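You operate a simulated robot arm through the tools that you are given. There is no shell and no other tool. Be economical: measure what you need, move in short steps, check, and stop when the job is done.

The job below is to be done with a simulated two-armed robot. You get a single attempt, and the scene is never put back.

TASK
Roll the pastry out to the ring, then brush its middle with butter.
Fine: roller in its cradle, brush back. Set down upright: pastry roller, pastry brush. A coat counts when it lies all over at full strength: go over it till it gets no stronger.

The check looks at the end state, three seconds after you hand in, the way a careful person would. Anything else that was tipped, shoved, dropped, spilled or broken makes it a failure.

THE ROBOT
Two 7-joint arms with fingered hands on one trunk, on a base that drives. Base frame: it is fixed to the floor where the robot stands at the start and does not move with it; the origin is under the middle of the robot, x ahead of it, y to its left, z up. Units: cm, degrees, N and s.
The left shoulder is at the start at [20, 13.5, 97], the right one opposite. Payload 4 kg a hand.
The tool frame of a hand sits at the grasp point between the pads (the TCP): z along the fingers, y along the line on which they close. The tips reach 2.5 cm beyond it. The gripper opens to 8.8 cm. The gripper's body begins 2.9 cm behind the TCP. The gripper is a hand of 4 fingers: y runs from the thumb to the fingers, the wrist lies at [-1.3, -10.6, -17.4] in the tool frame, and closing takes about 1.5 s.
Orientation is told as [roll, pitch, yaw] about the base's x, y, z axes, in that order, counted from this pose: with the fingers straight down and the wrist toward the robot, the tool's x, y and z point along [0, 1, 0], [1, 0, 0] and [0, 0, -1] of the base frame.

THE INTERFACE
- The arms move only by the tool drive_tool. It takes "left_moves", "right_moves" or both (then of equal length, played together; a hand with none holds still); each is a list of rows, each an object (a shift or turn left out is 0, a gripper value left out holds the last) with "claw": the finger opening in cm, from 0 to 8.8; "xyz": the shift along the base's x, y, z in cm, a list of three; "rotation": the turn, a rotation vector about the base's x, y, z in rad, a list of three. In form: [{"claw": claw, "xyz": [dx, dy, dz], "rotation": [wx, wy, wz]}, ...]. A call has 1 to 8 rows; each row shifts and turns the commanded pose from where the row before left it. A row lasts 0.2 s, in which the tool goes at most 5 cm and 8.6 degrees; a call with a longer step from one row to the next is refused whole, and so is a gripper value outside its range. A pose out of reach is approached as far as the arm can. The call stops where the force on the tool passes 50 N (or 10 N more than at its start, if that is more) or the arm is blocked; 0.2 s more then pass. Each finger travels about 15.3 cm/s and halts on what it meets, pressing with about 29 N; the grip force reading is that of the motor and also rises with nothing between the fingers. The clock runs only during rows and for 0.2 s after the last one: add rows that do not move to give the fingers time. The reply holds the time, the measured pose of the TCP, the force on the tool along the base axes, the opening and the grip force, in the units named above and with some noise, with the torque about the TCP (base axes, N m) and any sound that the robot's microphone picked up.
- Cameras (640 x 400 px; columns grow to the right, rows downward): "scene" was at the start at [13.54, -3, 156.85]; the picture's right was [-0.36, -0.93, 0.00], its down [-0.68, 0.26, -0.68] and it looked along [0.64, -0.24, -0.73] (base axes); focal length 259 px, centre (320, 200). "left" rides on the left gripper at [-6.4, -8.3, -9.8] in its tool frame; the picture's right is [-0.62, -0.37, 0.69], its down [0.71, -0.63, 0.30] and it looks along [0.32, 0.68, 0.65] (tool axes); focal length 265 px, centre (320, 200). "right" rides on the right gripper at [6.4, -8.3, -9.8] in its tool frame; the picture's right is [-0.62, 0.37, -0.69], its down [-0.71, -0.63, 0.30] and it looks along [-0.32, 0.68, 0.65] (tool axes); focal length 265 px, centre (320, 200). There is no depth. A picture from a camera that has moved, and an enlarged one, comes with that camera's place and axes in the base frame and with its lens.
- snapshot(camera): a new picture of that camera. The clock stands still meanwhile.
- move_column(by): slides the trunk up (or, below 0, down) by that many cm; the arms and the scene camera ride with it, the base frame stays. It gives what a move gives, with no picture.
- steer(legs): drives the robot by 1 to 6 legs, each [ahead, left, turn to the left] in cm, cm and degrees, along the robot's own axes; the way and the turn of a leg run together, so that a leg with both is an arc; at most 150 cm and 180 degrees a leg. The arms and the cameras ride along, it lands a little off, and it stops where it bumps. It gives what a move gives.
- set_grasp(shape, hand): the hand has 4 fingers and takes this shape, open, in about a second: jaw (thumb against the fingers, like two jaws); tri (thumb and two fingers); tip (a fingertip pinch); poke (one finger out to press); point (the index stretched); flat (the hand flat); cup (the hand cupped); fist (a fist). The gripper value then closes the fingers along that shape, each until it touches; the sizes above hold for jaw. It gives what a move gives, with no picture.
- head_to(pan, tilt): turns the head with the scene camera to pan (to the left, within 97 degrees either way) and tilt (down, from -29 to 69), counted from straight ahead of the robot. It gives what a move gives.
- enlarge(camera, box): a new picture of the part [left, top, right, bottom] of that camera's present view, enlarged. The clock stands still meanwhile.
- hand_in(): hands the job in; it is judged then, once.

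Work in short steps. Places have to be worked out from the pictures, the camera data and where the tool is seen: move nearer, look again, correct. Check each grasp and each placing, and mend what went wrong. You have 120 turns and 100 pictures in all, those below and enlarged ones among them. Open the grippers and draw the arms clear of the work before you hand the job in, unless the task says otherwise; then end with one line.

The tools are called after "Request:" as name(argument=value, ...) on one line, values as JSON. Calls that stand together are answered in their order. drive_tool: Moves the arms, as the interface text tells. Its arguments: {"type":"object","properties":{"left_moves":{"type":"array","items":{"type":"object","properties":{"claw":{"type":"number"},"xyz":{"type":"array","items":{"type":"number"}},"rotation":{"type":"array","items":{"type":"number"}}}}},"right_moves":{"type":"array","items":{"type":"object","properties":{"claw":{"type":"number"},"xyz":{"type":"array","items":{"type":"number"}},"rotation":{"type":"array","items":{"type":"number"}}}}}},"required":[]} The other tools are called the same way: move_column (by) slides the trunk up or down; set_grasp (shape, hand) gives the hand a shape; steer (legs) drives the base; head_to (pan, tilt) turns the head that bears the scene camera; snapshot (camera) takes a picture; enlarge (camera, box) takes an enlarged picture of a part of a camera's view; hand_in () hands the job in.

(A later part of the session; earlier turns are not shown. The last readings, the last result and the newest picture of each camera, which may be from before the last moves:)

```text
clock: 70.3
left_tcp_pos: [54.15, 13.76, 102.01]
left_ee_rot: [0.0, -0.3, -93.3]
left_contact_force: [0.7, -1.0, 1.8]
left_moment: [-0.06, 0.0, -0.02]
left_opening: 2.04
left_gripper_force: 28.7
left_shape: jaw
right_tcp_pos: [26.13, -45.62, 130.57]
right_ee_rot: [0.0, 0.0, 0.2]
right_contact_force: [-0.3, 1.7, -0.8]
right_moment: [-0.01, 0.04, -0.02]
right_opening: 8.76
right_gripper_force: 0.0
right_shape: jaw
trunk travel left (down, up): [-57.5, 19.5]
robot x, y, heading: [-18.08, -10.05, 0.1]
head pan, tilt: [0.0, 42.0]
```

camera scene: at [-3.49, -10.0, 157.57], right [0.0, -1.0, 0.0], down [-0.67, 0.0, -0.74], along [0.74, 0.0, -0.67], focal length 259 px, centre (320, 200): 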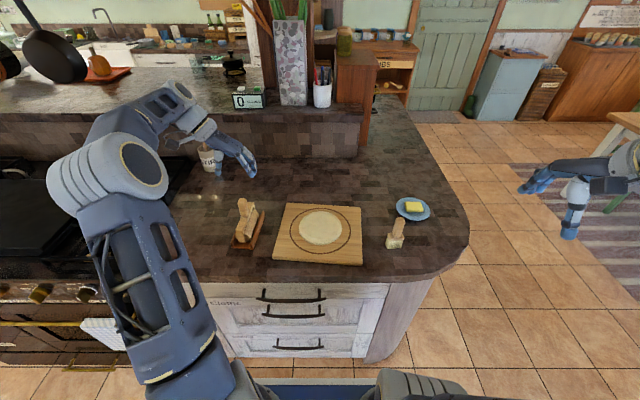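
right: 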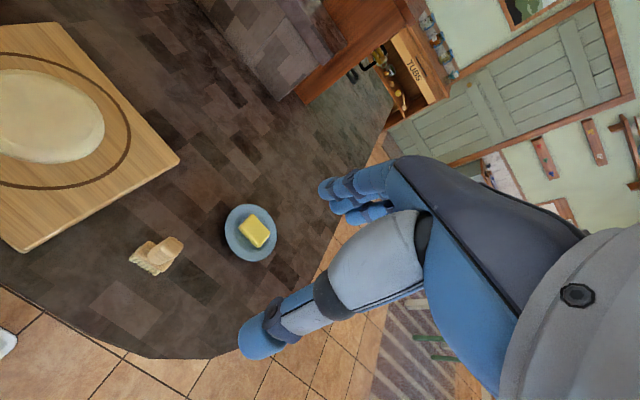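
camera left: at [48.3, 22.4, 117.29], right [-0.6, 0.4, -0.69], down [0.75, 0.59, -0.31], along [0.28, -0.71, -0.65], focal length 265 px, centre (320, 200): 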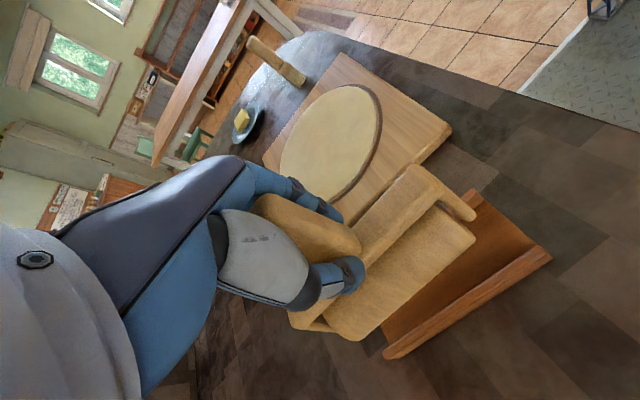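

Contact just begins. I'll lower another 0.15, release, and rise straight up.

Request:
drive_tool(left_moves=[{"xyz": [0, 0, -0.15]}, {"claw": 8}, {}, {}, {}, {}])

Request:
drive_tool(left_moves=[{"xyz": [0, 0, 2]}, {"xyz": [0, 0, 3]}, {"xyz": [0, 0, 4]}, {"xyz": [0, 0, 4]}, {"xyz": [-1, 2, 4]}, {"xyz": [-2, 3, 3]}, {"xyz": [-2, 3, 2]}])

Request:
enlarge(camera="scene", box=[210, 180, 270, 240])

Request:
enlarge(camera="scene", box=[360, 180, 440, 260])

```text
clock: 71.7
left_tcp_pos: [54.26, 13.74, 101.98]
left_ee_rot: [0.1, -0.3, -93.4]
left_contact_force: [-0.3, 0.5, 0.0]
left_moment: [0.0, 0.02, -0.03]
left_opening: 8.01
left_gripper_force: 0.0
left_shape: jaw
right_tcp_pos: [26.11, -45.49, 130.61]
right_ee_rot: [0.0, 0.0, 0.3]
right_contact_force: [-0.8, -0.3, -0.4]
right_moment: [0.03, 0.02, -0.02]
right_opening: 8.76
right_gripper_force: 0.0
right_shape: jaw
trunk travel left (down, up): [-57.5, 19.5]
robot x, y, heading: [-17.66, -9.9, -0.0]
head pan, tilt: [0.0, 42.0]
```

```text
clock: 73.3
left_tcp_pos: [49.22, 21.68, 124.07]
left_ee_rot: [0.1, -0.3, -93.5]
left_contact_force: [0.0, -0.1, -0.3]
left_moment: [-0.02, -0.01, -0.01]
left_opening: 7.98
left_gripper_force: 0.0
left_shape: jaw
right_tcp_pos: [26.19, -45.59, 130.53]
right_ee_rot: [0.0, -0.1, 0.1]
right_contact_force: [0.3, 0.1, 0.1]
right_moment: [0.02, 0.01, -0.04]
right_opening: 8.76
right_gripper_force: 0.1
right_shape: jaw
trunk travel left (down, up): [-57.5, 19.5]
robot x, y, heading: [-18.18, -9.65, 0.1]
head pan, tilt: [0.0, 42.0]
```

```text
6.67 times, centred on (240, 210) of scene
camera zoom: at [-3.47, -10.02, 157.56], right [0.0, -1.0, 0.0], down [-0.67, 0.0, -0.74], along [0.74, 0.0, -0.67], focal length 1729 px, centre (853, 133)
```

zoom: 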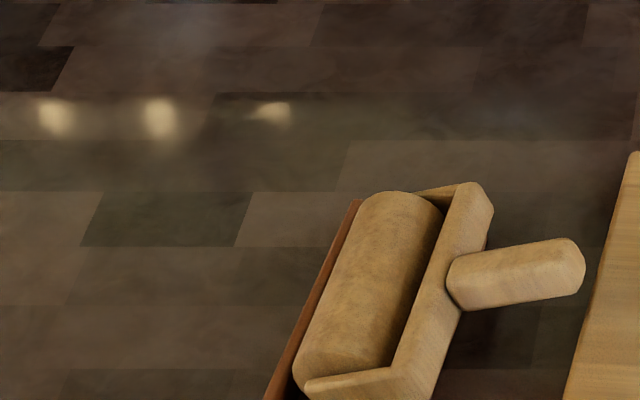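

```text
5.00 times, centred on (400, 220) of scene
camera zoom: at [-3.47, -10.02, 157.56], right [0.0, -1.0, 0.0], down [-0.67, 0.0, -0.74], along [0.74, 0.0, -0.67], focal length 1297 px, centre (-80, 100)
```

zoom: 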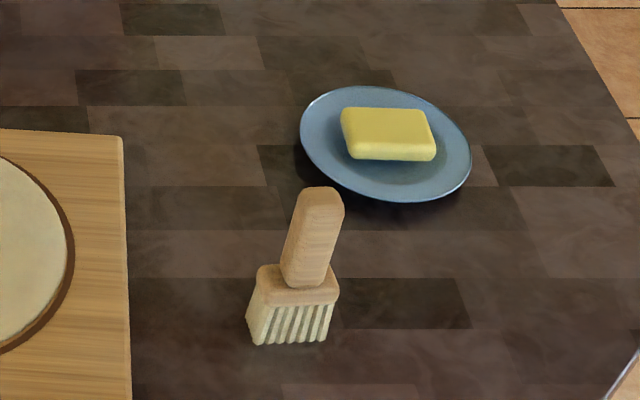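

The roller tipped over sideways on release, with its handle toward the board. I'll look closely to plan the recovery.

Request:
enlarge(camera="scene", box=[220, 190, 290, 260])

Request:
snapshot(camera="left")

```text
5.71 times, centred on (255, 225) of scene
camera zoom: at [-3.47, -10.02, 157.56], right [0.0, -1.0, 0.0], down [-0.67, 0.0, -0.74], along [0.74, 0.0, -0.67], focal length 1482 px, centre (691, 57)
```

zoom: 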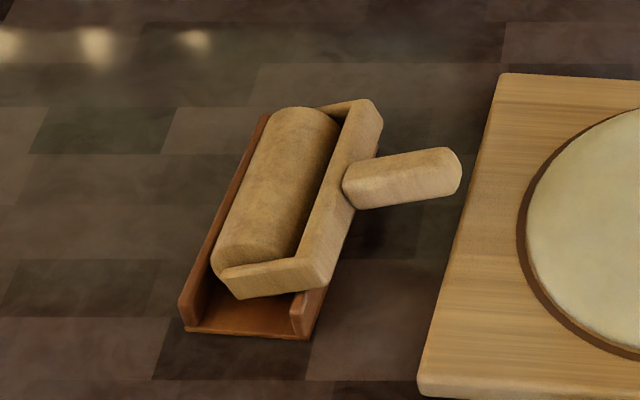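

```text
42 pictures are left
camera left: at [43.31, 30.46, 133.86], right [-0.6, 0.4, -0.69], down [0.75, 0.58, -0.31], along [0.28, -0.71, -0.65], focal length 265 px, centre (320, 200)
```

left: 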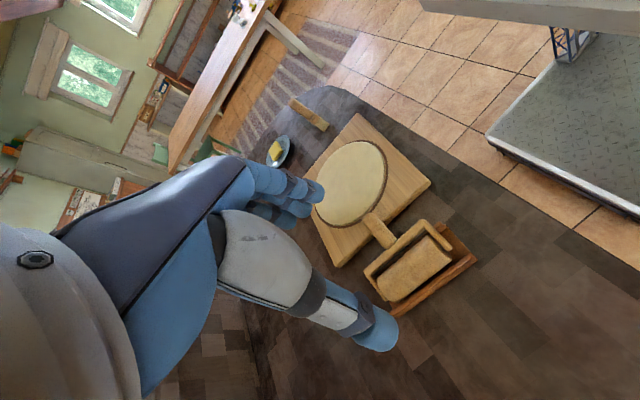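

The handle lies toward -y, about 22° above horizontal, with its base at ~[53.5, 9, 95.8] and tip at ~[53.1, 3.2, 98.2]. I'll regrip it with the fingers closing along x, then swing it upright with a roll about x. First I'll turn the hand back and move over it.

Request:
drive_tool(left_moves=[{"rotation": [0, 0, 0.143], "xyz": [0.4, -1.5, 0]}, {"rotation": [0, 0, 0.143], "xyz": [0.4, -1.5, 0]}, {"rotation": [0, 0, 0.143], "xyz": [0.4, -1.5, 0]}, {"rotation": [0, 0, 0.143], "xyz": [0.4, -1.5, 0]}, {"rotation": [0, 0, 0.143], "xyz": [0.4, -1.5, 0]}, {"rotation": [0, 0, 0.143], "xyz": [0.4, -1.5, 0]}, {"rotation": [0, 0, 0.143], "xyz": [0.4, -1.5, 0]}, {"rotation": [0, 0, 0.143], "xyz": [0.4, -1.5, 0]}])

Request:
drive_tool(left_moves=[{"rotation": [0, 0, 0.143], "xyz": [0.4, -1.6, 0]}, {"rotation": [0, 0, 0.143], "xyz": [0.2, -1.6, 0]}, {"rotation": [0, 0, 0.143], "xyz": [0.1, -1.6, 0]}, {"rotation": [0.13, 0, 0], "xyz": [0, 0, -3], "claw": 6}, {"rotation": [0.13, 0, 0], "xyz": [0, 0, -3]}, {"rotation": [0.13, 0, 0], "xyz": [0, 0, -3]}, {"rotation": [0.13, 0, 0], "xyz": [0, 0, -3]}, {}])

Request:
snapshot(camera="left")

Request:
enlarge(camera="scene", box=[200, 150, 320, 260])

```text
clock: 75.1
left_tcp_pos: [52.29, 9.85, 123.85]
left_ee_rot: [0.0, -0.2, -27.7]
left_contact_force: [-0.2, 0.0, -0.3]
left_moment: [0.0, 0.0, -0.02]
left_opening: 7.99
left_gripper_force: 0.0
left_shape: jaw
right_tcp_pos: [26.11, -45.59, 130.58]
right_ee_rot: [-0.1, 0.0, 0.1]
right_contact_force: [0.8, -0.1, -0.4]
right_moment: [0.0, -0.01, -0.01]
right_opening: 8.73
right_gripper_force: 0.1
right_shape: jaw
trunk travel left (down, up): [-57.5, 19.5]
robot x, y, heading: [-18.2, -10.07, 0.2]
head pan, tilt: [0.0, 42.0]
```

```text
clock: 76.9
left_tcp_pos: [53.06, 5.04, 111.85]
left_ee_rot: [29.8, 1.3, -3.1]
left_contact_force: [0.1, 0.3, 0.1]
left_moment: [0.03, 0.04, -0.02]
left_opening: 6.02
left_gripper_force: 0.1
left_shape: jaw
right_tcp_pos: [26.18, -45.58, 130.73]
right_ee_rot: [0.0, 0.0, 0.2]
right_contact_force: [0.7, 0.4, -0.8]
right_moment: [0.01, 0.0, -0.02]
right_opening: 8.76
right_gripper_force: 0.0
right_shape: jaw
trunk travel left (down, up): [-57.5, 19.5]
robot x, y, heading: [-17.89, -10.1, 0.1]
head pan, tilt: [0.0, 42.0]
```

```text
41 pictures are left
camera left: at [44.38, -4.95, 117.45], right [-0.4, -0.17, -0.9], down [-0.59, 0.8, 0.11], along [0.7, 0.57, -0.42], focal length 265 px, centre (320, 200)
```

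left: 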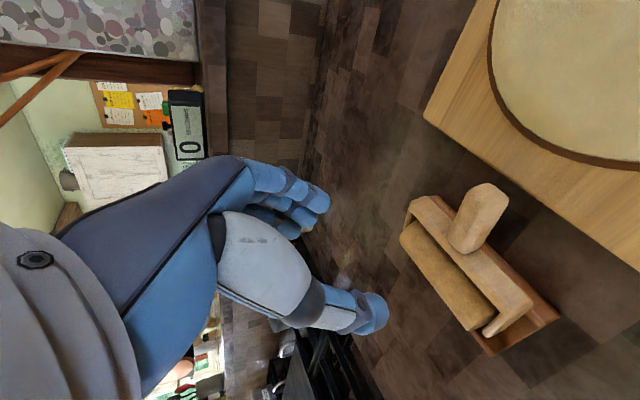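

```text
3.64 times, centred on (260, 205) of scene
camera zoom: at [-3.49, -9.99, 157.57], right [0.0, -1.0, 0.0], down [-0.67, 0.0, -0.74], along [0.74, 0.0, -0.67], focal length 943 px, centre (538, 182)
```

zoom: 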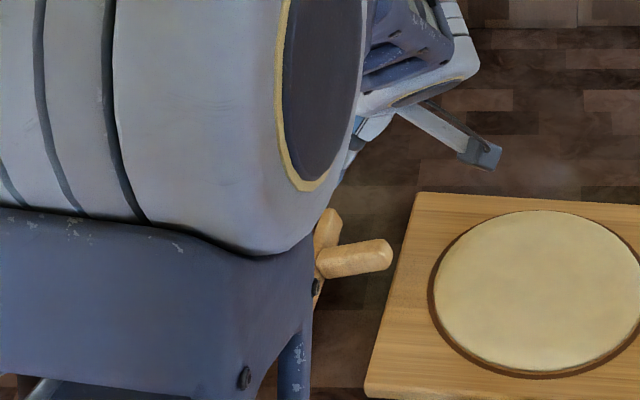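

The handle is well located: tip at ~[53.1, 3.4, 98.2], base at ~[53.4, 9.4, 95.8]. I'll approach along the tilted finger direction, put the TCP at mid-handle and close.

Request:
drive_tool(left_moves=[{"xyz": [0.1, -1, -3.5]}, {"xyz": [0, -1, -3.5]}, {"xyz": [0, 0, -3]}, {"xyz": [0, 1, -1.7]}, {"xyz": [0, 1.6, -2.8]}, {}])

Request:
snapshot(camera="left")

```text
clock: 78.3
left_tcp_pos: [53.08, 5.46, 97.16]
left_ee_rot: [29.9, 1.3, -2.9]
left_contact_force: [-0.7, 0.2, 0.6]
left_moment: [-0.02, 0.01, 0.03]
left_opening: 6.03
left_gripper_force: 0.2
left_shape: jaw
right_tcp_pos: [26.08, -45.55, 130.6]
right_ee_rot: [-0.1, 0.0, 0.3]
right_contact_force: [0.4, -0.7, -0.2]
right_moment: [-0.01, 0.0, -0.05]
right_opening: 8.76
right_gripper_force: 0.2
right_shape: jaw
trunk travel left (down, up): [-57.5, 19.5]
robot x, y, heading: [-17.82, -10.1, 0.1]
head pan, tilt: [0.0, 42.0]
```

```text
39 pictures are left
camera left: at [44.31, -4.49, 102.79], right [-0.4, -0.17, -0.9], down [-0.59, 0.8, 0.11], along [0.7, 0.57, -0.42], focal length 265 px, centre (320, 200)
```

left: 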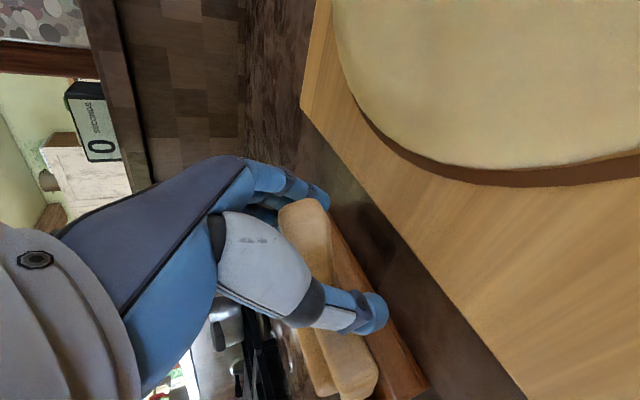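

The handle is between thumb and fingers, so I'll close and lift.

Request:
drive_tool(left_moves=[{"claw": 0}, {}, {}, {}, {}, {}, {}, {}])

Request:
drive_tool(left_moves=[{"xyz": [0, 0, 1]}, {"xyz": [0, 0, 2]}, {"xyz": [0, 0, 3]}, {"xyz": [0, 0, 4]}, {"xyz": [0, 1, 3]}])

Request:
snapshot(camera="left")

```text
clock: 80.1
left_tcp_pos: [53.18, 5.43, 97.31]
left_ee_rot: [29.9, 1.3, -3.1]
left_contact_force: [1.6, -0.2, 0.1]
left_moment: [0.07, -0.14, -0.11]
left_opening: 2.0
left_gripper_force: 29.0
left_shape: jaw
right_tcp_pos: [26.1, -45.51, 130.63]
right_ee_rot: [0.0, 0.0, 0.2]
right_contact_force: [0.0, -0.6, -0.6]
right_moment: [0.02, -0.01, -0.02]
right_opening: 8.74
right_gripper_force: 0.1
right_shape: jaw
trunk travel left (down, up): [-57.5, 19.5]
robot x, y, heading: [-18.02, -9.86, 0.3]
head pan, tilt: [0.0, 42.0]
```

```text
clock: 81.3
left_tcp_pos: [53.11, 6.42, 110.42]
left_ee_rot: [29.6, 1.5, -3.1]
left_contact_force: [-0.1, 0.1, -0.5]
left_moment: [0.0, 0.0, 0.0]
left_opening: 1.42
left_gripper_force: 28.9
left_shape: jaw
right_tcp_pos: [26.13, -45.46, 130.67]
right_ee_rot: [0.0, 0.0, 0.2]
right_contact_force: [0.3, 0.4, 0.6]
right_moment: [-0.01, 0.03, -0.01]
right_opening: 8.78
right_gripper_force: 0.0
right_shape: jaw
trunk travel left (down, up): [-57.5, 19.5]
robot x, y, heading: [-17.97, -9.8, 0.2]
head pan, tilt: [0.0, 42.0]
```

```text
38 pictures are left
camera left: at [44.32, -3.6, 115.98], right [-0.4, -0.17, -0.9], down [-0.59, 0.8, 0.1], along [0.7, 0.57, -0.42], focal length 265 px, centre (320, 200)
```

left: 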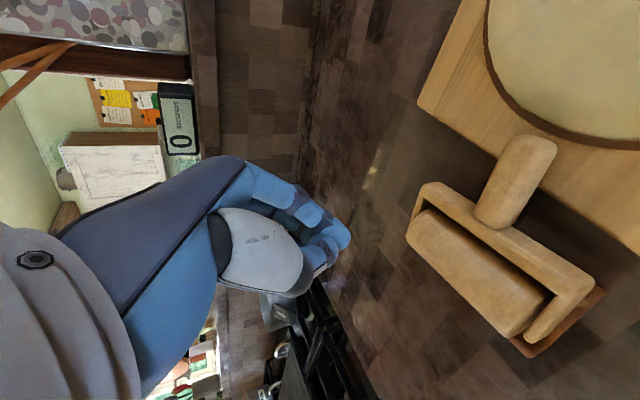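

The handle slipped out during the lift. I'll raise the hand clear and look at where the roller lies.

Request:
drive_tool(left_moves=[{"xyz": [0, 3, 3], "claw": 6}, {"xyz": [0, 4, 2]}, {"xyz": [0, 4, 2]}, {"xyz": [0, 4, 0]}, {"xyz": [0, 4, 0]}])

Request:
enlarge(camera="scene", box=[210, 180, 310, 260])

Request:
snapshot(camera="left")

```text
clock: 82.5
left_tcp_pos: [53.18, 25.55, 117.21]
left_ee_rot: [29.7, 1.2, -3.1]
left_contact_force: [-0.5, -0.1, 0.1]
left_moment: [0.02, -0.03, -0.02]
left_opening: 5.95
left_gripper_force: 0.0
left_shape: jaw
right_tcp_pos: [26.03, -45.57, 130.64]
right_ee_rot: [0.1, -0.1, 0.1]
right_contact_force: [-1.2, 0.7, -0.9]
right_moment: [-0.02, 0.01, -0.01]
right_opening: 8.77
right_gripper_force: 0.0
right_shape: jaw
trunk travel left (down, up): [-57.5, 19.5]
robot x, y, heading: [-17.81, -9.77, 0.1]
head pan, tilt: [0.0, 42.0]
```

```text
5.00 times, centred on (260, 220) of scene
camera zoom: at [-3.49, -10.04, 157.57], right [0.0, -1.0, 0.0], down [-0.67, 0.0, -0.74], along [0.74, 0.0, -0.67], focal length 1297 px, centre (620, 100)
```

zoom: 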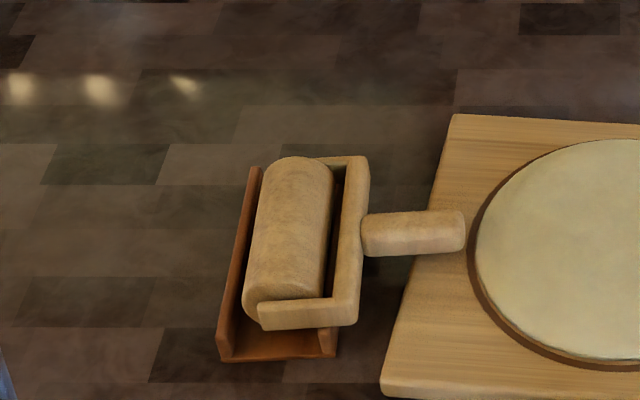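

```text
36 pictures are left
camera left: at [44.42, 15.59, 122.95], right [-0.4, -0.17, -0.9], down [-0.59, 0.8, 0.1], along [0.71, 0.57, -0.42], focal length 265 px, centre (320, 200)
```

left: 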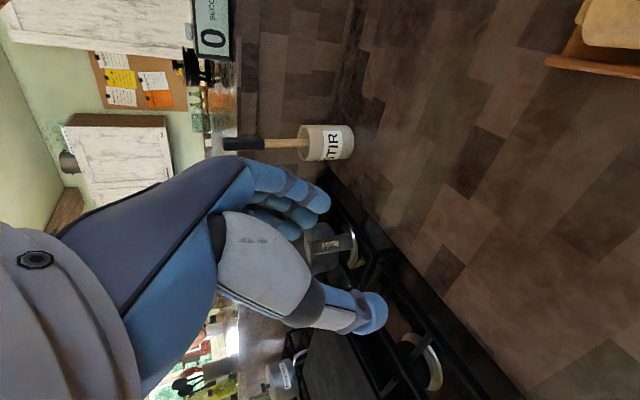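

The roller now lies on the rails with its handle over the board edge at about x=52, y 6.5→0.3, z≈96, with yaw ≈ +5°. I'll return above it for a good view, then regrip deeper and swing it up in an arc with the cylinder supported.

Request:
drive_tool(left_moves=[{"xyz": [-0.2, -4, 0], "rotation": [0, 0, 0.07]}, {"xyz": [-0.2, -4, 0], "rotation": [0, 0, 0.07]}, {"xyz": [-0.2, -4, 0]}, {"xyz": [-0.2, -4, 0]}, {"xyz": [-0.2, -4, -2]}, {"xyz": [-0.2, -3, -4]}, {}])

Request:
enlarge(camera="left", box=[360, 80, 640, 360])

Request:
enlarge(camera="scene", box=[240, 190, 300, 250])

```text
clock: 84.1
left_tcp_pos: [51.94, 2.55, 111.16]
left_ee_rot: [29.8, 1.2, 4.9]
left_contact_force: [-0.9, 0.8, 0.1]
left_moment: [0.0, 0.02, 0.01]
left_opening: 5.97
left_gripper_force: 0.0
left_shape: jaw
right_tcp_pos: [26.14, -45.55, 130.76]
right_ee_rot: [0.0, 0.0, 0.2]
right_contact_force: [-0.2, -0.2, 0.3]
right_moment: [-0.01, 0.02, 0.0]
right_opening: 8.76
right_gripper_force: 0.0
right_shape: jaw
trunk travel left (down, up): [-57.5, 19.5]
robot x, y, heading: [-17.61, -9.81, 0.4]
head pan, tilt: [0.0, 42.0]
```

```text
1.43 times, centred on (500, 220) of left
camera zoom: at [44.65, -8.53, 116.82], right [-0.37, -0.23, -0.9], down [-0.69, 0.71, 0.1], along [0.62, 0.66, -0.42], focal length 379 px, centre (63, 171)
```

zoom: 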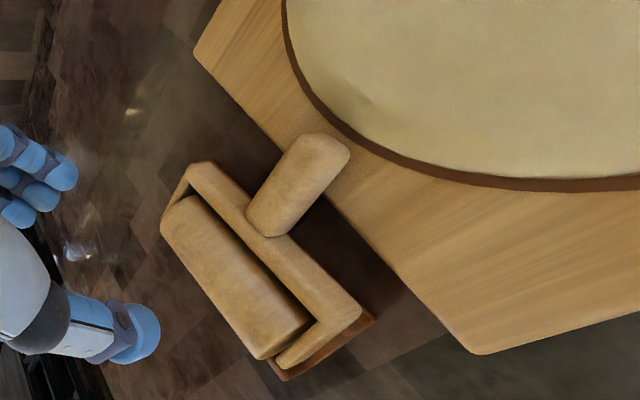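

```text
6.67 times, centred on (270, 220) of scene
camera zoom: at [-3.49, -9.99, 157.57], right [0.0, -1.0, 0.0], down [-0.67, 0.0, -0.74], along [0.74, 0.0, -0.67], focal length 1729 px, centre (653, 67)
```

zoom: 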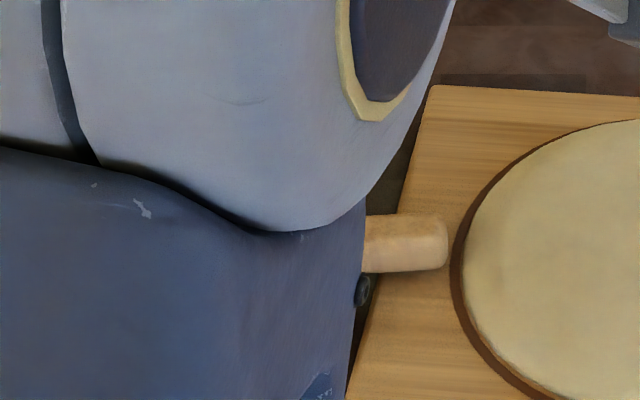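

The handle lies about level: x≈52.9, y from 7.2 to 0.9, z≈95, with its tip resting on the board. I'll grip at y≈3.9 with the TCP at axis height.

Request:
drive_tool(left_moves=[{"xyz": [0.5, -0.8, -3.6]}, {"xyz": [0.45, -0.8, -3.6]}, {"xyz": [0, 0, -3.5]}, {"xyz": [0, 1.2, -2]}, {"xyz": [0, 1.3, -2.2]}, {"xyz": [0, 0.5, -1.1]}, {}])

Request:
snapshot(camera="left")

```text
clock: 85.7
left_tcp_pos: [52.94, 4.07, 95.49]
left_ee_rot: [29.8, 1.3, 5.0]
left_contact_force: [-0.5, 0.5, 1.2]
left_moment: [-0.04, 0.0, -0.06]
left_opening: 5.96
left_gripper_force: 0.2
left_shape: jaw
right_tcp_pos: [26.12, -45.4, 130.54]
right_ee_rot: [-0.1, 0.0, 0.1]
right_contact_force: [0.7, 0.1, 0.3]
right_moment: [-0.01, 0.01, -0.01]
right_opening: 8.76
right_gripper_force: 0.1
right_shape: jaw
trunk travel left (down, up): [-57.5, 19.5]
robot x, y, heading: [-18.01, -9.85, 0.1]
head pan, tilt: [0.0, 42.0]
```

```text
33 pictures are left
camera left: at [45.73, -7.03, 101.04], right [-0.37, -0.23, -0.9], down [-0.69, 0.71, 0.11], along [0.62, 0.66, -0.42], focal length 265 px, centre (320, 200)
```

left: 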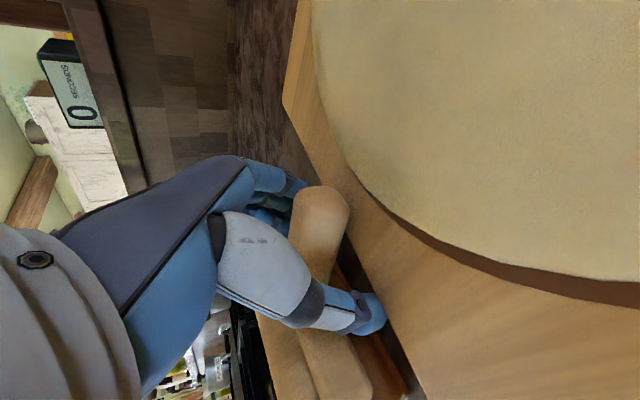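

The grip is well placed. I'll close, then start the arc upward with a matching roll of the hand.

Request:
drive_tool(left_moves=[{"claw": 0}, {}, {}, {}, {}, {}, {}, {}])

Request:
drive_tool(left_moves=[{"xyz": [0, 0.06, 0.9], "rotation": [-0.143, 0, 0]}, {"xyz": [0, 0.18, 0.87], "rotation": [-0.143, 0, 0]}, {"xyz": [0, 0.3, 0.84], "rotation": [-0.143, 0, 0]}, {"xyz": [0, 0.42, 0.78], "rotation": [-0.143, 0, 0]}, {"xyz": [0, 0.51, 0.72], "rotation": [-0.143, 0, 0]}])

Request:
snapshot(camera="left")

Request:
enlarge(camera="scene", box=[210, 170, 320, 260])

```text
clock: 87.5
left_tcp_pos: [52.89, 4.0, 95.35]
left_ee_rot: [29.7, 1.3, 5.0]
left_contact_force: [-0.1, 0.2, -1.1]
left_moment: [-0.05, -0.05, 0.0]
left_opening: 1.07
left_gripper_force: 28.4
left_shape: jaw
right_tcp_pos: [26.01, -45.54, 130.58]
right_ee_rot: [0.0, 0.0, 0.1]
right_contact_force: [0.0, 0.6, 0.6]
right_moment: [-0.01, 0.0, -0.05]
right_opening: 8.8
right_gripper_force: 0.0
right_shape: jaw
trunk travel left (down, up): [-57.5, 19.5]
robot x, y, heading: [-18.07, -9.9, -0.3]
head pan, tilt: [0.0, 42.0]
```

```text
clock: 88.7
left_tcp_pos: [52.91, 5.54, 99.56]
left_ee_rot: [-11.2, 4.3, 2.9]
left_contact_force: [-0.3, 0.7, -1.7]
left_moment: [-0.08, -0.01, -0.02]
left_opening: 1.01
left_gripper_force: 28.4
left_shape: jaw
right_tcp_pos: [26.09, -45.58, 130.66]
right_ee_rot: [0.0, -0.1, 0.2]
right_contact_force: [0.0, 0.4, 0.2]
right_moment: [0.04, -0.01, -0.02]
right_opening: 8.76
right_gripper_force: 0.0
right_shape: jaw
trunk travel left (down, up): [-57.5, 19.5]
robot x, y, heading: [-17.92, -9.95, 0.1]
head pan, tilt: [0.0, 42.0]
```

```text
32 pictures are left
camera left: at [45.67, 0.76, 111.09], right [-0.37, -0.76, -0.53], down [-0.69, 0.61, -0.39], along [0.62, 0.22, -0.75], focal length 265 px, centre (320, 200)
```

left: 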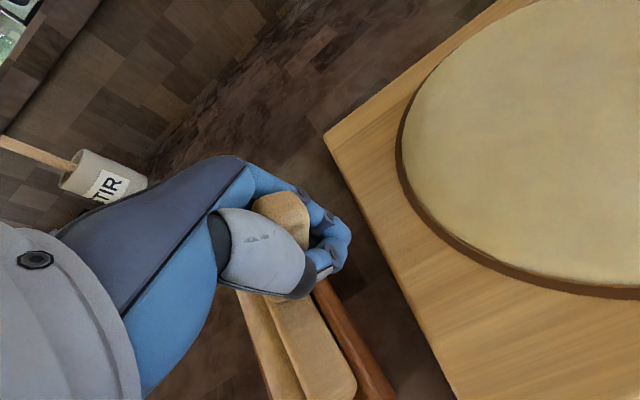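

```text
4.44 times, centred on (265, 215) of scene
camera zoom: at [-3.48, -10.01, 157.57], right [0.0, -1.0, 0.0], down [-0.67, 0.0, -0.74], along [0.74, 0.0, -0.67], focal length 1152 px, centre (564, 133)
```

zoom: 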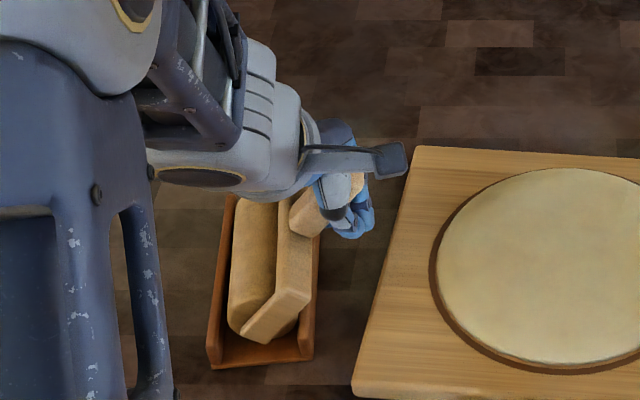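

The closed fingers now cage the handle, and the roller has swung to ~45° with its cylinder in the cradle. I'll continue the arc.

Request:
drive_tool(left_moves=[{"xyz": [0, 0.61, 0.6], "rotation": [-0.143, 0, 0]}, {"xyz": [0, 0.69, 0.52], "rotation": [-0.143, 0, 0]}, {"xyz": [0, 0.75, 0.42], "rotation": [-0.143, 0, 0]}, {}])

Request:
enlarge(camera="scene", box=[210, 170, 290, 250])

Request:
snapshot(camera="left")

```text
clock: 89.7
left_tcp_pos: [53.02, 7.6, 100.97]
left_ee_rot: [-35.9, 5.2, 1.0]
left_contact_force: [1.6, -0.6, 1.4]
left_moment: [0.03, 0.0, -0.01]
left_opening: 0.98
left_gripper_force: 29.3
left_shape: jaw
right_tcp_pos: [26.1, -45.47, 130.58]
right_ee_rot: [0.1, 0.0, 0.2]
right_contact_force: [0.3, 0.0, -0.1]
right_moment: [-0.04, -0.03, 0.01]
right_opening: 8.76
right_gripper_force: 0.1
right_shape: jaw
trunk travel left (down, up): [-57.5, 19.5]
robot x, y, heading: [-18.12, -10.06, -0.1]
head pan, tilt: [0.0, 42.0]
```

```text
5.00 times, centred on (250, 210) of scene
camera zoom: at [-3.48, -10.0, 157.57], right [0.0, -1.0, 0.0], down [-0.67, 0.0, -0.74], along [0.74, 0.0, -0.67], focal length 1297 px, centre (670, 150)
```

zoom: 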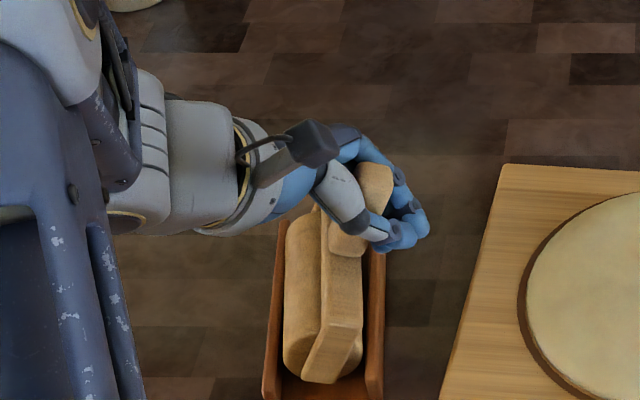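

```text
29 pictures are left
camera left: at [45.67, 8.04, 113.56], right [-0.37, -0.91, -0.16], down [-0.69, 0.39, -0.61], along [0.62, -0.11, -0.78], focal length 265 px, centre (320, 200)
```

left: 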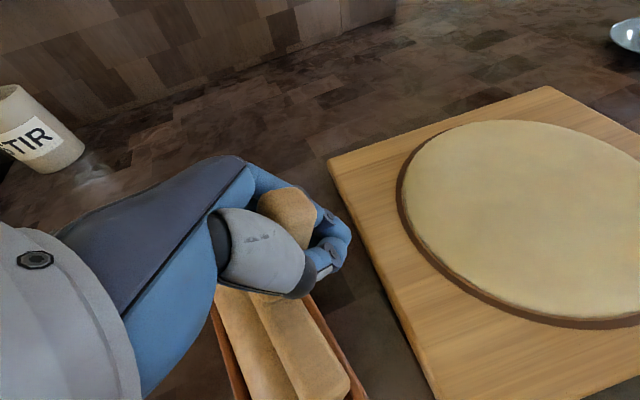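

The swing works: tilt is now ~28°. I also see the cradle was dragged ~3 cm toward the board during the slip, so I'll slide it back using the seated roller once it's upright. First I'll finish the arc.

Request:
drive_tool(left_moves=[{"xyz": [0, 0.82, 0.35], "rotation": [-0.143, 0, 0]}, {"xyz": [0, 0.88, 0.22], "rotation": [-0.143, 0, 0]}, {"xyz": [0, 0.9, 0.1], "rotation": [-0.143, 0, 0]}, {}])

Request:
enlarge(camera="scene", box=[210, 170, 290, 250])

```text
clock: 90.7
left_tcp_pos: [53.04, 10.04, 101.75]
left_ee_rot: [-60.5, 5.1, -1.3]
left_contact_force: [1.7, -0.5, 2.8]
left_moment: [0.04, -0.03, -0.03]
left_opening: 0.93
left_gripper_force: 29.1
left_shape: jaw
right_tcp_pos: [26.12, -45.48, 130.69]
right_ee_rot: [0.0, 0.0, 0.2]
right_contact_force: [-0.5, 0.1, 0.7]
right_moment: [0.0, 0.0, -0.01]
right_opening: 8.76
right_gripper_force: 0.1
right_shape: jaw
trunk travel left (down, up): [-57.5, 19.5]
robot x, y, heading: [-18.11, -10.1, 0.3]
head pan, tilt: [0.0, 42.0]
```

```text
5.00 times, centred on (250, 210) of scene
camera zoom: at [-3.49, -10.01, 157.57], right [0.0, -1.0, 0.0], down [-0.67, 0.0, -0.74], along [0.74, 0.0, -0.67], focal length 1297 px, centre (670, 150)
```

zoom: 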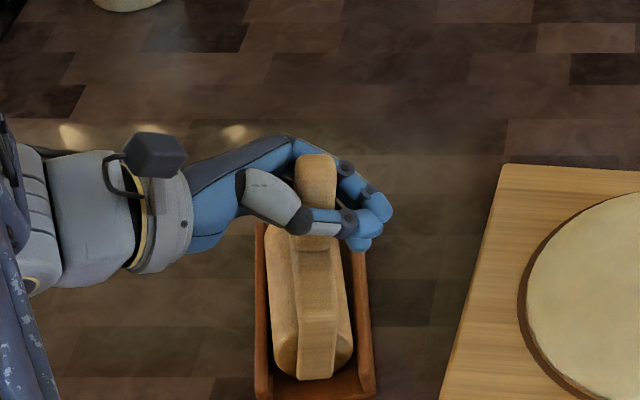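

Tilt left is ~12°. I'll make the last bit of the swing and recheck.

Request:
drive_tool(left_moves=[{"xyz": [0, 0.7, 0.0], "rotation": [-0.1, 0, 0]}, {"xyz": [0, 0.7, -0.1], "rotation": [-0.1, 0, 0]}, {}])

Request:
enlarge(camera="scene", box=[215, 180, 295, 260])

```text
clock: 91.5
left_tcp_pos: [52.94, 11.28, 101.76]
left_ee_rot: [-72.0, 4.4, -2.4]
left_contact_force: [-5.7, -6.1, 19.3]
left_moment: [0.3, -0.32, 0.04]
left_opening: 0.91
left_gripper_force: 29.0
left_shape: jaw
right_tcp_pos: [26.07, -45.52, 130.77]
right_ee_rot: [0.0, 0.0, 0.2]
right_contact_force: [0.6, 0.5, 0.3]
right_moment: [0.03, 0.01, 0.0]
right_opening: 8.73
right_gripper_force: 0.0
right_shape: jaw
trunk travel left (down, up): [-57.5, 19.5]
robot x, y, heading: [-18.09, -9.93, 0.2]
head pan, tilt: [0.0, 42.0]
```

```text
5.00 times, centred on (255, 220) of scene
camera zoom: at [-3.56, -10.04, 157.6], right [0.0, -1.0, 0.0], down [-0.67, 0.0, -0.74], along [0.74, 0.0, -0.67], focal length 1297 px, centre (645, 100)
```

zoom: 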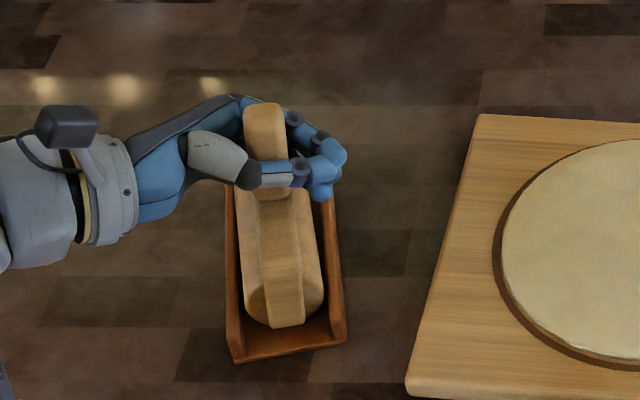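

The roller is nearly upright in the cradle, and the cradle is yawed about +11° (it was -3.4°). I'll relieve the pressure, complete the upright swing, then yaw the roller and cradle back about the handle.

Request:
drive_tool(left_moves=[{"xyz": [0, 0.4, 0.25], "rotation": [-0.06, 0, 0]}, {"xyz": [0, 0.4, 0.05], "rotation": [-0.06, 0, 0]}, {}])

Request:
drive_tool(left_moves=[{"xyz": [0.1, 0.1, 0], "rotation": [0, 0, -0.06]}, {"xyz": [0.1, 0.1, 0], "rotation": [0, 0, -0.06]}, {"xyz": [0.15, 0.1, 0], "rotation": [0, 0, -0.06]}, {"xyz": [0.15, 0.1, 0], "rotation": [0, 0, -0.06]}, {}])

Request:
enlarge(camera="scene", box=[215, 180, 295, 260])

```text
clock: 92.3
left_tcp_pos: [52.95, 12.18, 102.14]
left_ee_rot: [-78.9, 4.3, -2.8]
left_contact_force: [-5.6, -5.0, 17.1]
left_moment: [0.32, -0.43, 0.06]
left_opening: 0.91
left_gripper_force: 28.3
left_shape: jaw
right_tcp_pos: [26.06, -45.59, 130.56]
right_ee_rot: [0.0, 0.0, 0.2]
right_contact_force: [0.5, -0.5, -0.6]
right_moment: [-0.01, -0.01, -0.01]
right_opening: 8.74
right_gripper_force: 0.0
right_shape: jaw
trunk travel left (down, up): [-57.5, 19.5]
robot x, y, heading: [-18.0, -10.19, -0.1]
head pan, tilt: [0.0, 42.0]
```

```text
clock: 93.5
left_tcp_pos: [53.41, 12.81, 101.82]
left_ee_rot: [-78.8, 4.4, -16.6]
left_contact_force: [-3.3, 1.3, 10.4]
left_moment: [0.37, -0.36, 0.2]
left_opening: 0.9
left_gripper_force: 29.1
left_shape: jaw
right_tcp_pos: [26.0, -45.49, 130.68]
right_ee_rot: [-0.1, -0.1, 0.2]
right_contact_force: [-0.2, -0.2, -0.8]
right_moment: [-0.02, 0.01, -0.01]
right_opening: 8.78
right_gripper_force: 0.0
right_shape: jaw
trunk travel left (down, up): [-57.5, 19.5]
robot x, y, heading: [-17.91, -9.53, 0.3]
head pan, tilt: [0.0, 42.0]
```

```text
5.00 times, centred on (255, 220) of scene
camera zoom: at [-3.53, -10.0, 157.57], right [0.0, -1.0, 0.0], down [-0.67, 0.0, -0.74], along [0.74, 0.0, -0.67], focal length 1297 px, centre (645, 100)
```

zoom: 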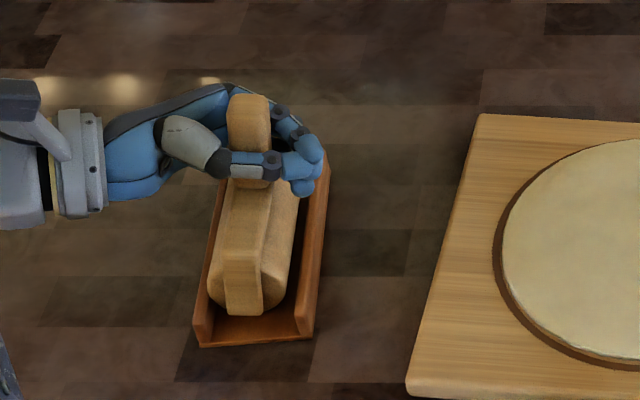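

Very good: the cradle's near edge is back in place and needs about 9° more yaw, with the far end going toward the board ~2 cm. I'll apply that.

Request:
drive_tool(left_moves=[{"xyz": [-0.05, -0.35, 0], "rotation": [0, 0, -0.052]}, {"xyz": [-0.05, -0.35, 0], "rotation": [0, 0, -0.052]}, {"xyz": [-0.05, -0.35, 0], "rotation": [0, 0, -0.052]}, {}])

Request:
enlarge(camera="scene", box=[210, 180, 290, 260])

```text
clock: 94.5
left_tcp_pos: [53.21, 11.64, 101.87]
left_ee_rot: [-78.8, 4.4, -25.7]
left_contact_force: [-0.1, 0.8, -1.4]
left_moment: [0.04, -0.02, 0.06]
left_opening: 0.93
left_gripper_force: 28.9
left_shape: jaw
right_tcp_pos: [26.07, -45.47, 130.62]
right_ee_rot: [0.0, 0.1, 0.3]
right_contact_force: [0.1, 0.6, 0.1]
right_moment: [-0.01, -0.01, 0.0]
right_opening: 8.76
right_gripper_force: 0.0
right_shape: jaw
trunk travel left (down, up): [-57.5, 19.5]
robot x, y, heading: [-18.01, -9.88, 0.2]
head pan, tilt: [0.0, 42.0]
```

```text
5.00 times, centred on (250, 220) of scene
camera zoom: at [-3.48, -9.99, 157.56], right [0.0, -1.0, 0.0], down [-0.67, 0.0, -0.74], along [0.74, 0.0, -0.67], focal length 1297 px, centre (670, 100)
```

zoom: 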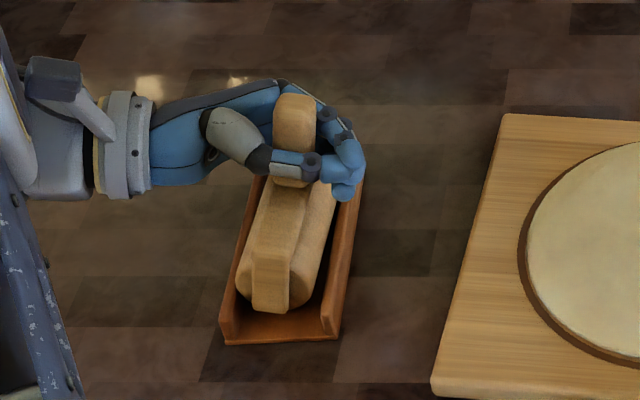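

It's close to the original layout; it needs a further ~5° yaw.

Request:
drive_tool(left_moves=[{"xyz": [-0.05, -0.3, 0], "rotation": [0, 0, -0.055]}, {"xyz": [-0.1, -0.3, 0], "rotation": [0, 0, -0.055]}, {}])

Request:
enlarge(camera="scene", box=[210, 180, 290, 260])

```text
clock: 95.3
left_tcp_pos: [53.19, 11.11, 101.99]
left_ee_rot: [-78.9, 4.3, -31.9]
left_contact_force: [1.3, -0.7, -0.7]
left_moment: [-0.01, -0.01, 0.06]
left_opening: 0.93
left_gripper_force: 29.3
left_shape: jaw
right_tcp_pos: [26.18, -45.58, 130.7]
right_ee_rot: [0.0, 0.0, 0.2]
right_contact_force: [-0.5, 0.2, 0.2]
right_moment: [0.02, 0.0, -0.06]
right_opening: 8.76
right_gripper_force: 0.0
right_shape: jaw
trunk travel left (down, up): [-57.5, 19.5]
robot x, y, heading: [-18.02, -10.07, -0.1]
head pan, tilt: [0.0, 42.0]
```

```text
5.00 times, centred on (250, 220) of scene
camera zoom: at [-3.48, -9.99, 157.57], right [0.0, -1.0, 0.0], down [-0.67, 0.0, -0.74], along [0.74, 0.0, -0.67], focal length 1297 px, centre (670, 100)
```

zoom: 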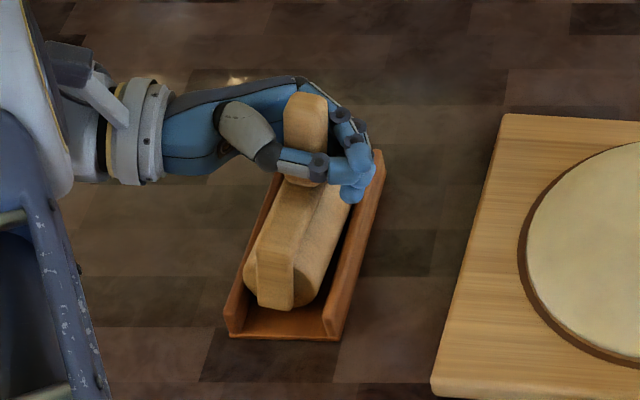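

The cradle is now within a few mm of its original place. The roller still leans ~12° toward the board, so I'll swing its top +y while trimming the yaw a touch.

Request:
drive_tool(left_moves=[{"xyz": [-0.1, -0.1, 0], "rotation": [0, 0, -0.045]}, {"xyz": [0, 0.65, 0.1], "rotation": [-0.1, 0, 0]}, {"xyz": [0, 0.65, 0.05], "rotation": [-0.1, 0, 0]}, {}])

Request:
enlarge(camera="scene", box=[210, 180, 290, 260])

```text
clock: 96.3
left_tcp_pos: [53.01, 12.26, 102.27]
left_ee_rot: [-88.2, -2.3, -34.6]
left_contact_force: [5.2, -1.2, 12.2]
left_moment: [0.2, -0.18, -0.02]
left_opening: 0.91
left_gripper_force: 28.6
left_shape: jaw
right_tcp_pos: [26.1, -45.6, 130.7]
right_ee_rot: [0.1, 0.0, 0.1]
right_contact_force: [0.1, -0.3, -0.4]
right_moment: [-0.06, 0.01, 0.0]
right_opening: 8.77
right_gripper_force: 0.1
right_shape: jaw
trunk travel left (down, up): [-57.5, 19.5]
robot x, y, heading: [-17.7, -9.9, 0.2]
head pan, tilt: [0.0, 42.0]
```

```text
5.00 times, centred on (250, 220) of scene
camera zoom: at [-3.5, -10.01, 157.58], right [0.0, -1.0, 0.0], down [-0.67, 0.0, -0.74], along [0.74, 0.0, -0.67], focal length 1297 px, centre (670, 100)
```

zoom: 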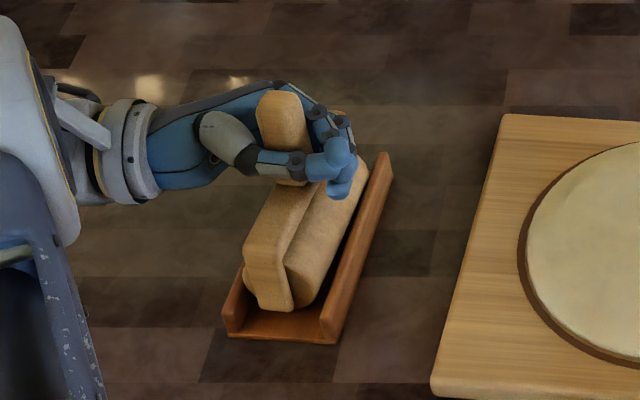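

The cradle now overlays its original position and the roller is upright. I'll ease the pressure a little and open the fingers in stages.

Request:
drive_tool(left_moves=[{"xyz": [0, 0, 0.1]}, {"claw": 2}, {"claw": 3}, {"claw": 4}, {"claw": 5.5}, {"claw": 7}, {}, {}])

Request:
enlarge(camera="scene", box=[210, 180, 290, 260])

```text
clock: 98.1
left_tcp_pos: [52.92, 12.26, 102.18]
left_ee_rot: [-88.3, -2.2, -34.7]
left_contact_force: [-1.3, 0.7, 3.1]
left_moment: [0.08, -0.11, 0.09]
left_opening: 6.96
left_gripper_force: 0.0
left_shape: jaw
right_tcp_pos: [26.13, -45.47, 130.6]
right_ee_rot: [0.0, 0.1, 0.2]
right_contact_force: [0.1, -0.1, 0.2]
right_moment: [-0.01, -0.02, -0.01]
right_opening: 8.76
right_gripper_force: 0.1
right_shape: jaw
trunk travel left (down, up): [-57.5, 19.5]
robot x, y, heading: [-17.84, -9.47, 0.1]
head pan, tilt: [0.0, 42.0]
```

```text
5.00 times, centred on (250, 220) of scene
camera zoom: at [-3.5, -9.99, 157.57], right [0.0, -1.0, 0.0], down [-0.67, 0.0, -0.74], along [0.74, 0.0, -0.67], focal length 1297 px, centre (670, 100)
```

zoom: 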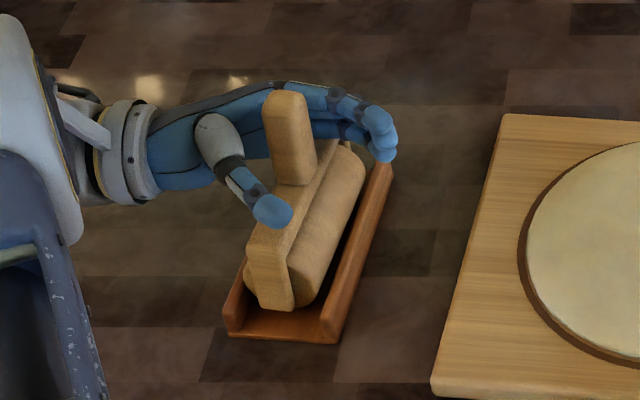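

It's standing. I'll withdraw the hand slowly along its own axis.

Request:
drive_tool(left_moves=[{"xyz": [0.1, 0.2, 0.15]}, {"xyz": [0.2, 0.4, 0.1]}, {"xyz": [0.2, 0.4, 0]}, {"xyz": [0.4, 0.8, 0]}])

Request:
enlarge(camera="scene", box=[210, 180, 290, 260])

```text
clock: 99.1
left_tcp_pos: [53.93, 14.11, 102.45]
left_ee_rot: [-88.4, -2.3, -34.6]
left_contact_force: [0.6, 0.1, -0.8]
left_moment: [-0.03, 0.0, -0.03]
left_opening: 6.99
left_gripper_force: 0.0
left_shape: jaw
right_tcp_pos: [26.02, -45.57, 130.63]
right_ee_rot: [0.0, 0.0, 0.2]
right_contact_force: [-0.3, -0.5, -0.2]
right_moment: [-0.04, -0.02, -0.01]
right_opening: 8.77
right_gripper_force: 0.0
right_shape: jaw
trunk travel left (down, up): [-57.5, 19.5]
robot x, y, heading: [-18.13, -10.26, -0.0]
head pan, tilt: [0.0, 42.0]
```

```text
5.00 times, centred on (250, 220) of scene
camera zoom: at [-3.49, -10.0, 157.57], right [0.0, -1.0, 0.0], down [-0.67, 0.0, -0.74], along [0.74, 0.0, -0.67], focal length 1297 px, centre (670, 100)
```

zoom: 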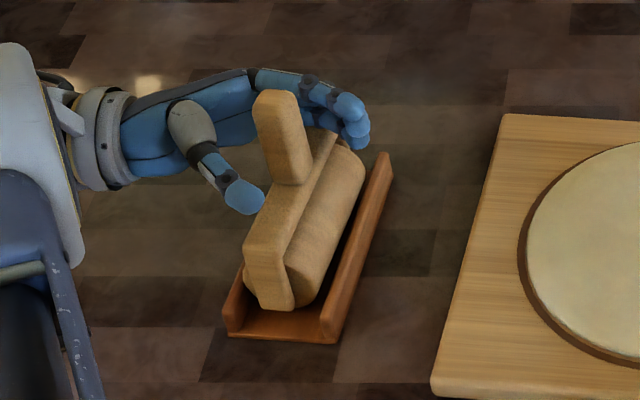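

The roller stands upright and free, matching its original look. I'll withdraw fully and then raise the arm.

Request:
drive_tool(left_moves=[{"xyz": [0.6, 1.3, 0]}, {"xyz": [0.8, 1.8, 0]}, {"xyz": [0.8, 1.8, 0]}, {"xyz": [0.8, 1.8, 0.5]}, {"xyz": [0, 1.5, 2]}, {"xyz": [0, 0, 4]}, {"xyz": [0, 0, 4.5]}, {"xyz": [0, 0, 4.5]}])

Request:
snapshot(camera="scene")

```text
clock: 100.9
left_tcp_pos: [56.79, 21.68, 116.91]
left_ee_rot: [-88.3, -2.1, -34.5]
left_contact_force: [0.2, -0.7, -0.2]
left_moment: [0.0, 0.04, 0.01]
left_opening: 6.98
left_gripper_force: 0.0
left_shape: jaw
left hand out of reach, approached as far as the arm can: row 5
right_tcp_pos: [26.12, -45.43, 130.51]
right_ee_rot: [0.0, 0.0, 0.2]
right_contact_force: [-0.4, -0.3, -0.7]
right_moment: [0.01, 0.02, -0.03]
right_opening: 8.76
right_gripper_force: 0.0
right_shape: jaw
trunk travel left (down, up): [-57.5, 19.5]
robot x, y, heading: [-17.8, -9.79, 0.0]
head pan, tilt: [0.0, 42.0]
```

```text
20 pictures are left
camera scene: at [-3.47, -9.98, 157.56], right [0.0, -1.0, 0.0], down [-0.67, 0.0, -0.74], along [0.74, 0.0, -0.67], focal length 259 px, centre (320, 200)
```

scene: 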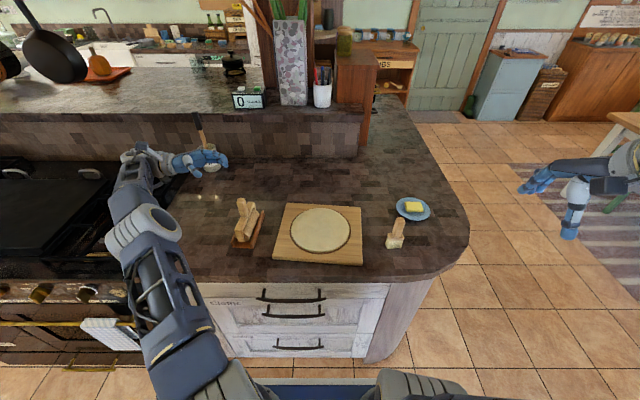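

The board, cradle, roller and the rest look in order. Next is the brush: its handle is at ~[48.3, -33.4], z from 96.5 to 102.5, with the bristles wide along y. I'll bring the right hand above it.

Request:
drive_tool(right_moves=[{"xyz": [2.76, 1.51, -2.2], "claw": 7}, {"xyz": [2.76, 1.51, -2.2]}, {"xyz": [2.76, 1.51, -2.2]}, {"xyz": [2.76, 1.51, -2.2]}, {"xyz": [2.76, 1.51, -2.2]}, {"xyz": [2.76, 1.51, -2.2]}, {"xyz": [2.76, 1.51, -2.2]}, {"xyz": [2.76, 1.51, -2.2]}])

Request:
enlarge(camera="right", box=[100, 150, 340, 390])

```text
clock: 102.7
left_tcp_pos: [56.85, 21.59, 116.9]
left_ee_rot: [-88.3, -2.2, -34.6]
left_contact_force: [0.1, 0.1, 0.7]
left_moment: [0.0, -0.02, 0.03]
left_opening: 6.98
left_gripper_force: 0.2
left_shape: jaw
right_tcp_pos: [48.17, -33.48, 113.01]
right_ee_rot: [-0.1, 0.0, 0.1]
right_contact_force: [-0.1, -0.3, -0.1]
right_moment: [0.0, -0.04, 0.0]
right_opening: 7.03
right_gripper_force: 0.1
right_shape: jaw
trunk travel left (down, up): [-57.5, 19.5]
robot x, y, heading: [-18.3, -9.64, 0.0]
head pan, tilt: [0.0, 42.0]
```

```text
1.67 times, centred on (220, 270) of right
camera zoom: at [39.81, -27.16, 122.96], right [0.37, -0.62, 0.69], down [-0.63, -0.72, -0.3], along [0.68, -0.32, -0.65], focal length 442 px, centre (487, 83)
```

zoom: 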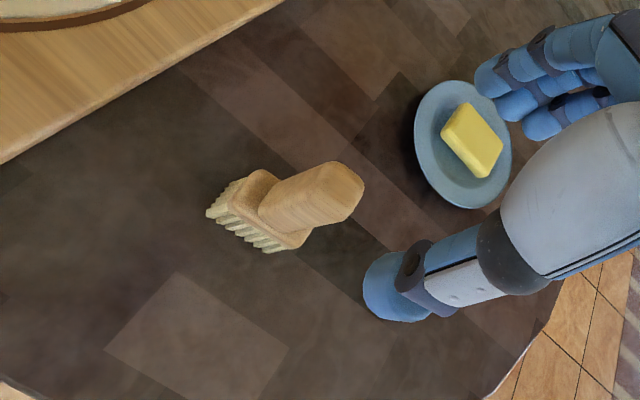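

The brush centre is at ~[48.2, -33.1] with yaw about 0, and the butter is at ~[62.8, -42.6]. I'll descend onto the handle and close.

Request:
drive_tool(right_moves=[{"xyz": [0, 0.3, -3]}, {"xyz": [0, 0, -3]}, {"xyz": [0, 0, -3]}, {"xyz": [0, 0, -2.5]}, {"xyz": [0, 0, -1.3]}, {}])

Request:
enlarge(camera="right", box=[100, 150, 340, 390])

```text
clock: 104.1
left_tcp_pos: [56.91, 21.55, 116.77]
left_ee_rot: [-88.3, -2.1, -34.6]
left_contact_force: [0.3, 0.3, 0.0]
left_moment: [0.0, -0.01, 0.03]
left_opening: 6.99
left_gripper_force: 0.0
left_shape: jaw
right_tcp_pos: [48.13, -33.28, 100.27]
right_ee_rot: [0.0, 0.0, 0.2]
right_contact_force: [-0.2, 0.4, -0.4]
right_moment: [0.02, -0.03, 0.0]
right_opening: 7.04
right_gripper_force: 0.1
right_shape: jaw
trunk travel left (down, up): [-57.5, 19.5]
robot x, y, heading: [-17.95, -9.46, 0.1]
head pan, tilt: [0.0, 42.0]
```

```text
1.67 times, centred on (220, 270) of right
camera zoom: at [39.86, -26.84, 110.2], right [0.37, -0.62, 0.69], down [-0.63, -0.72, -0.3], along [0.68, -0.32, -0.65], focal length 442 px, centre (487, 83)
```

zoom: 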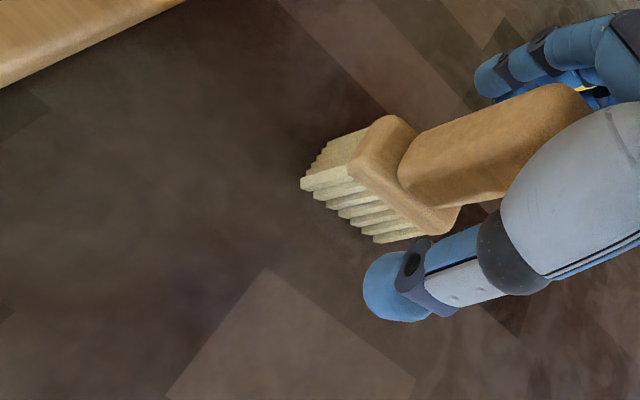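

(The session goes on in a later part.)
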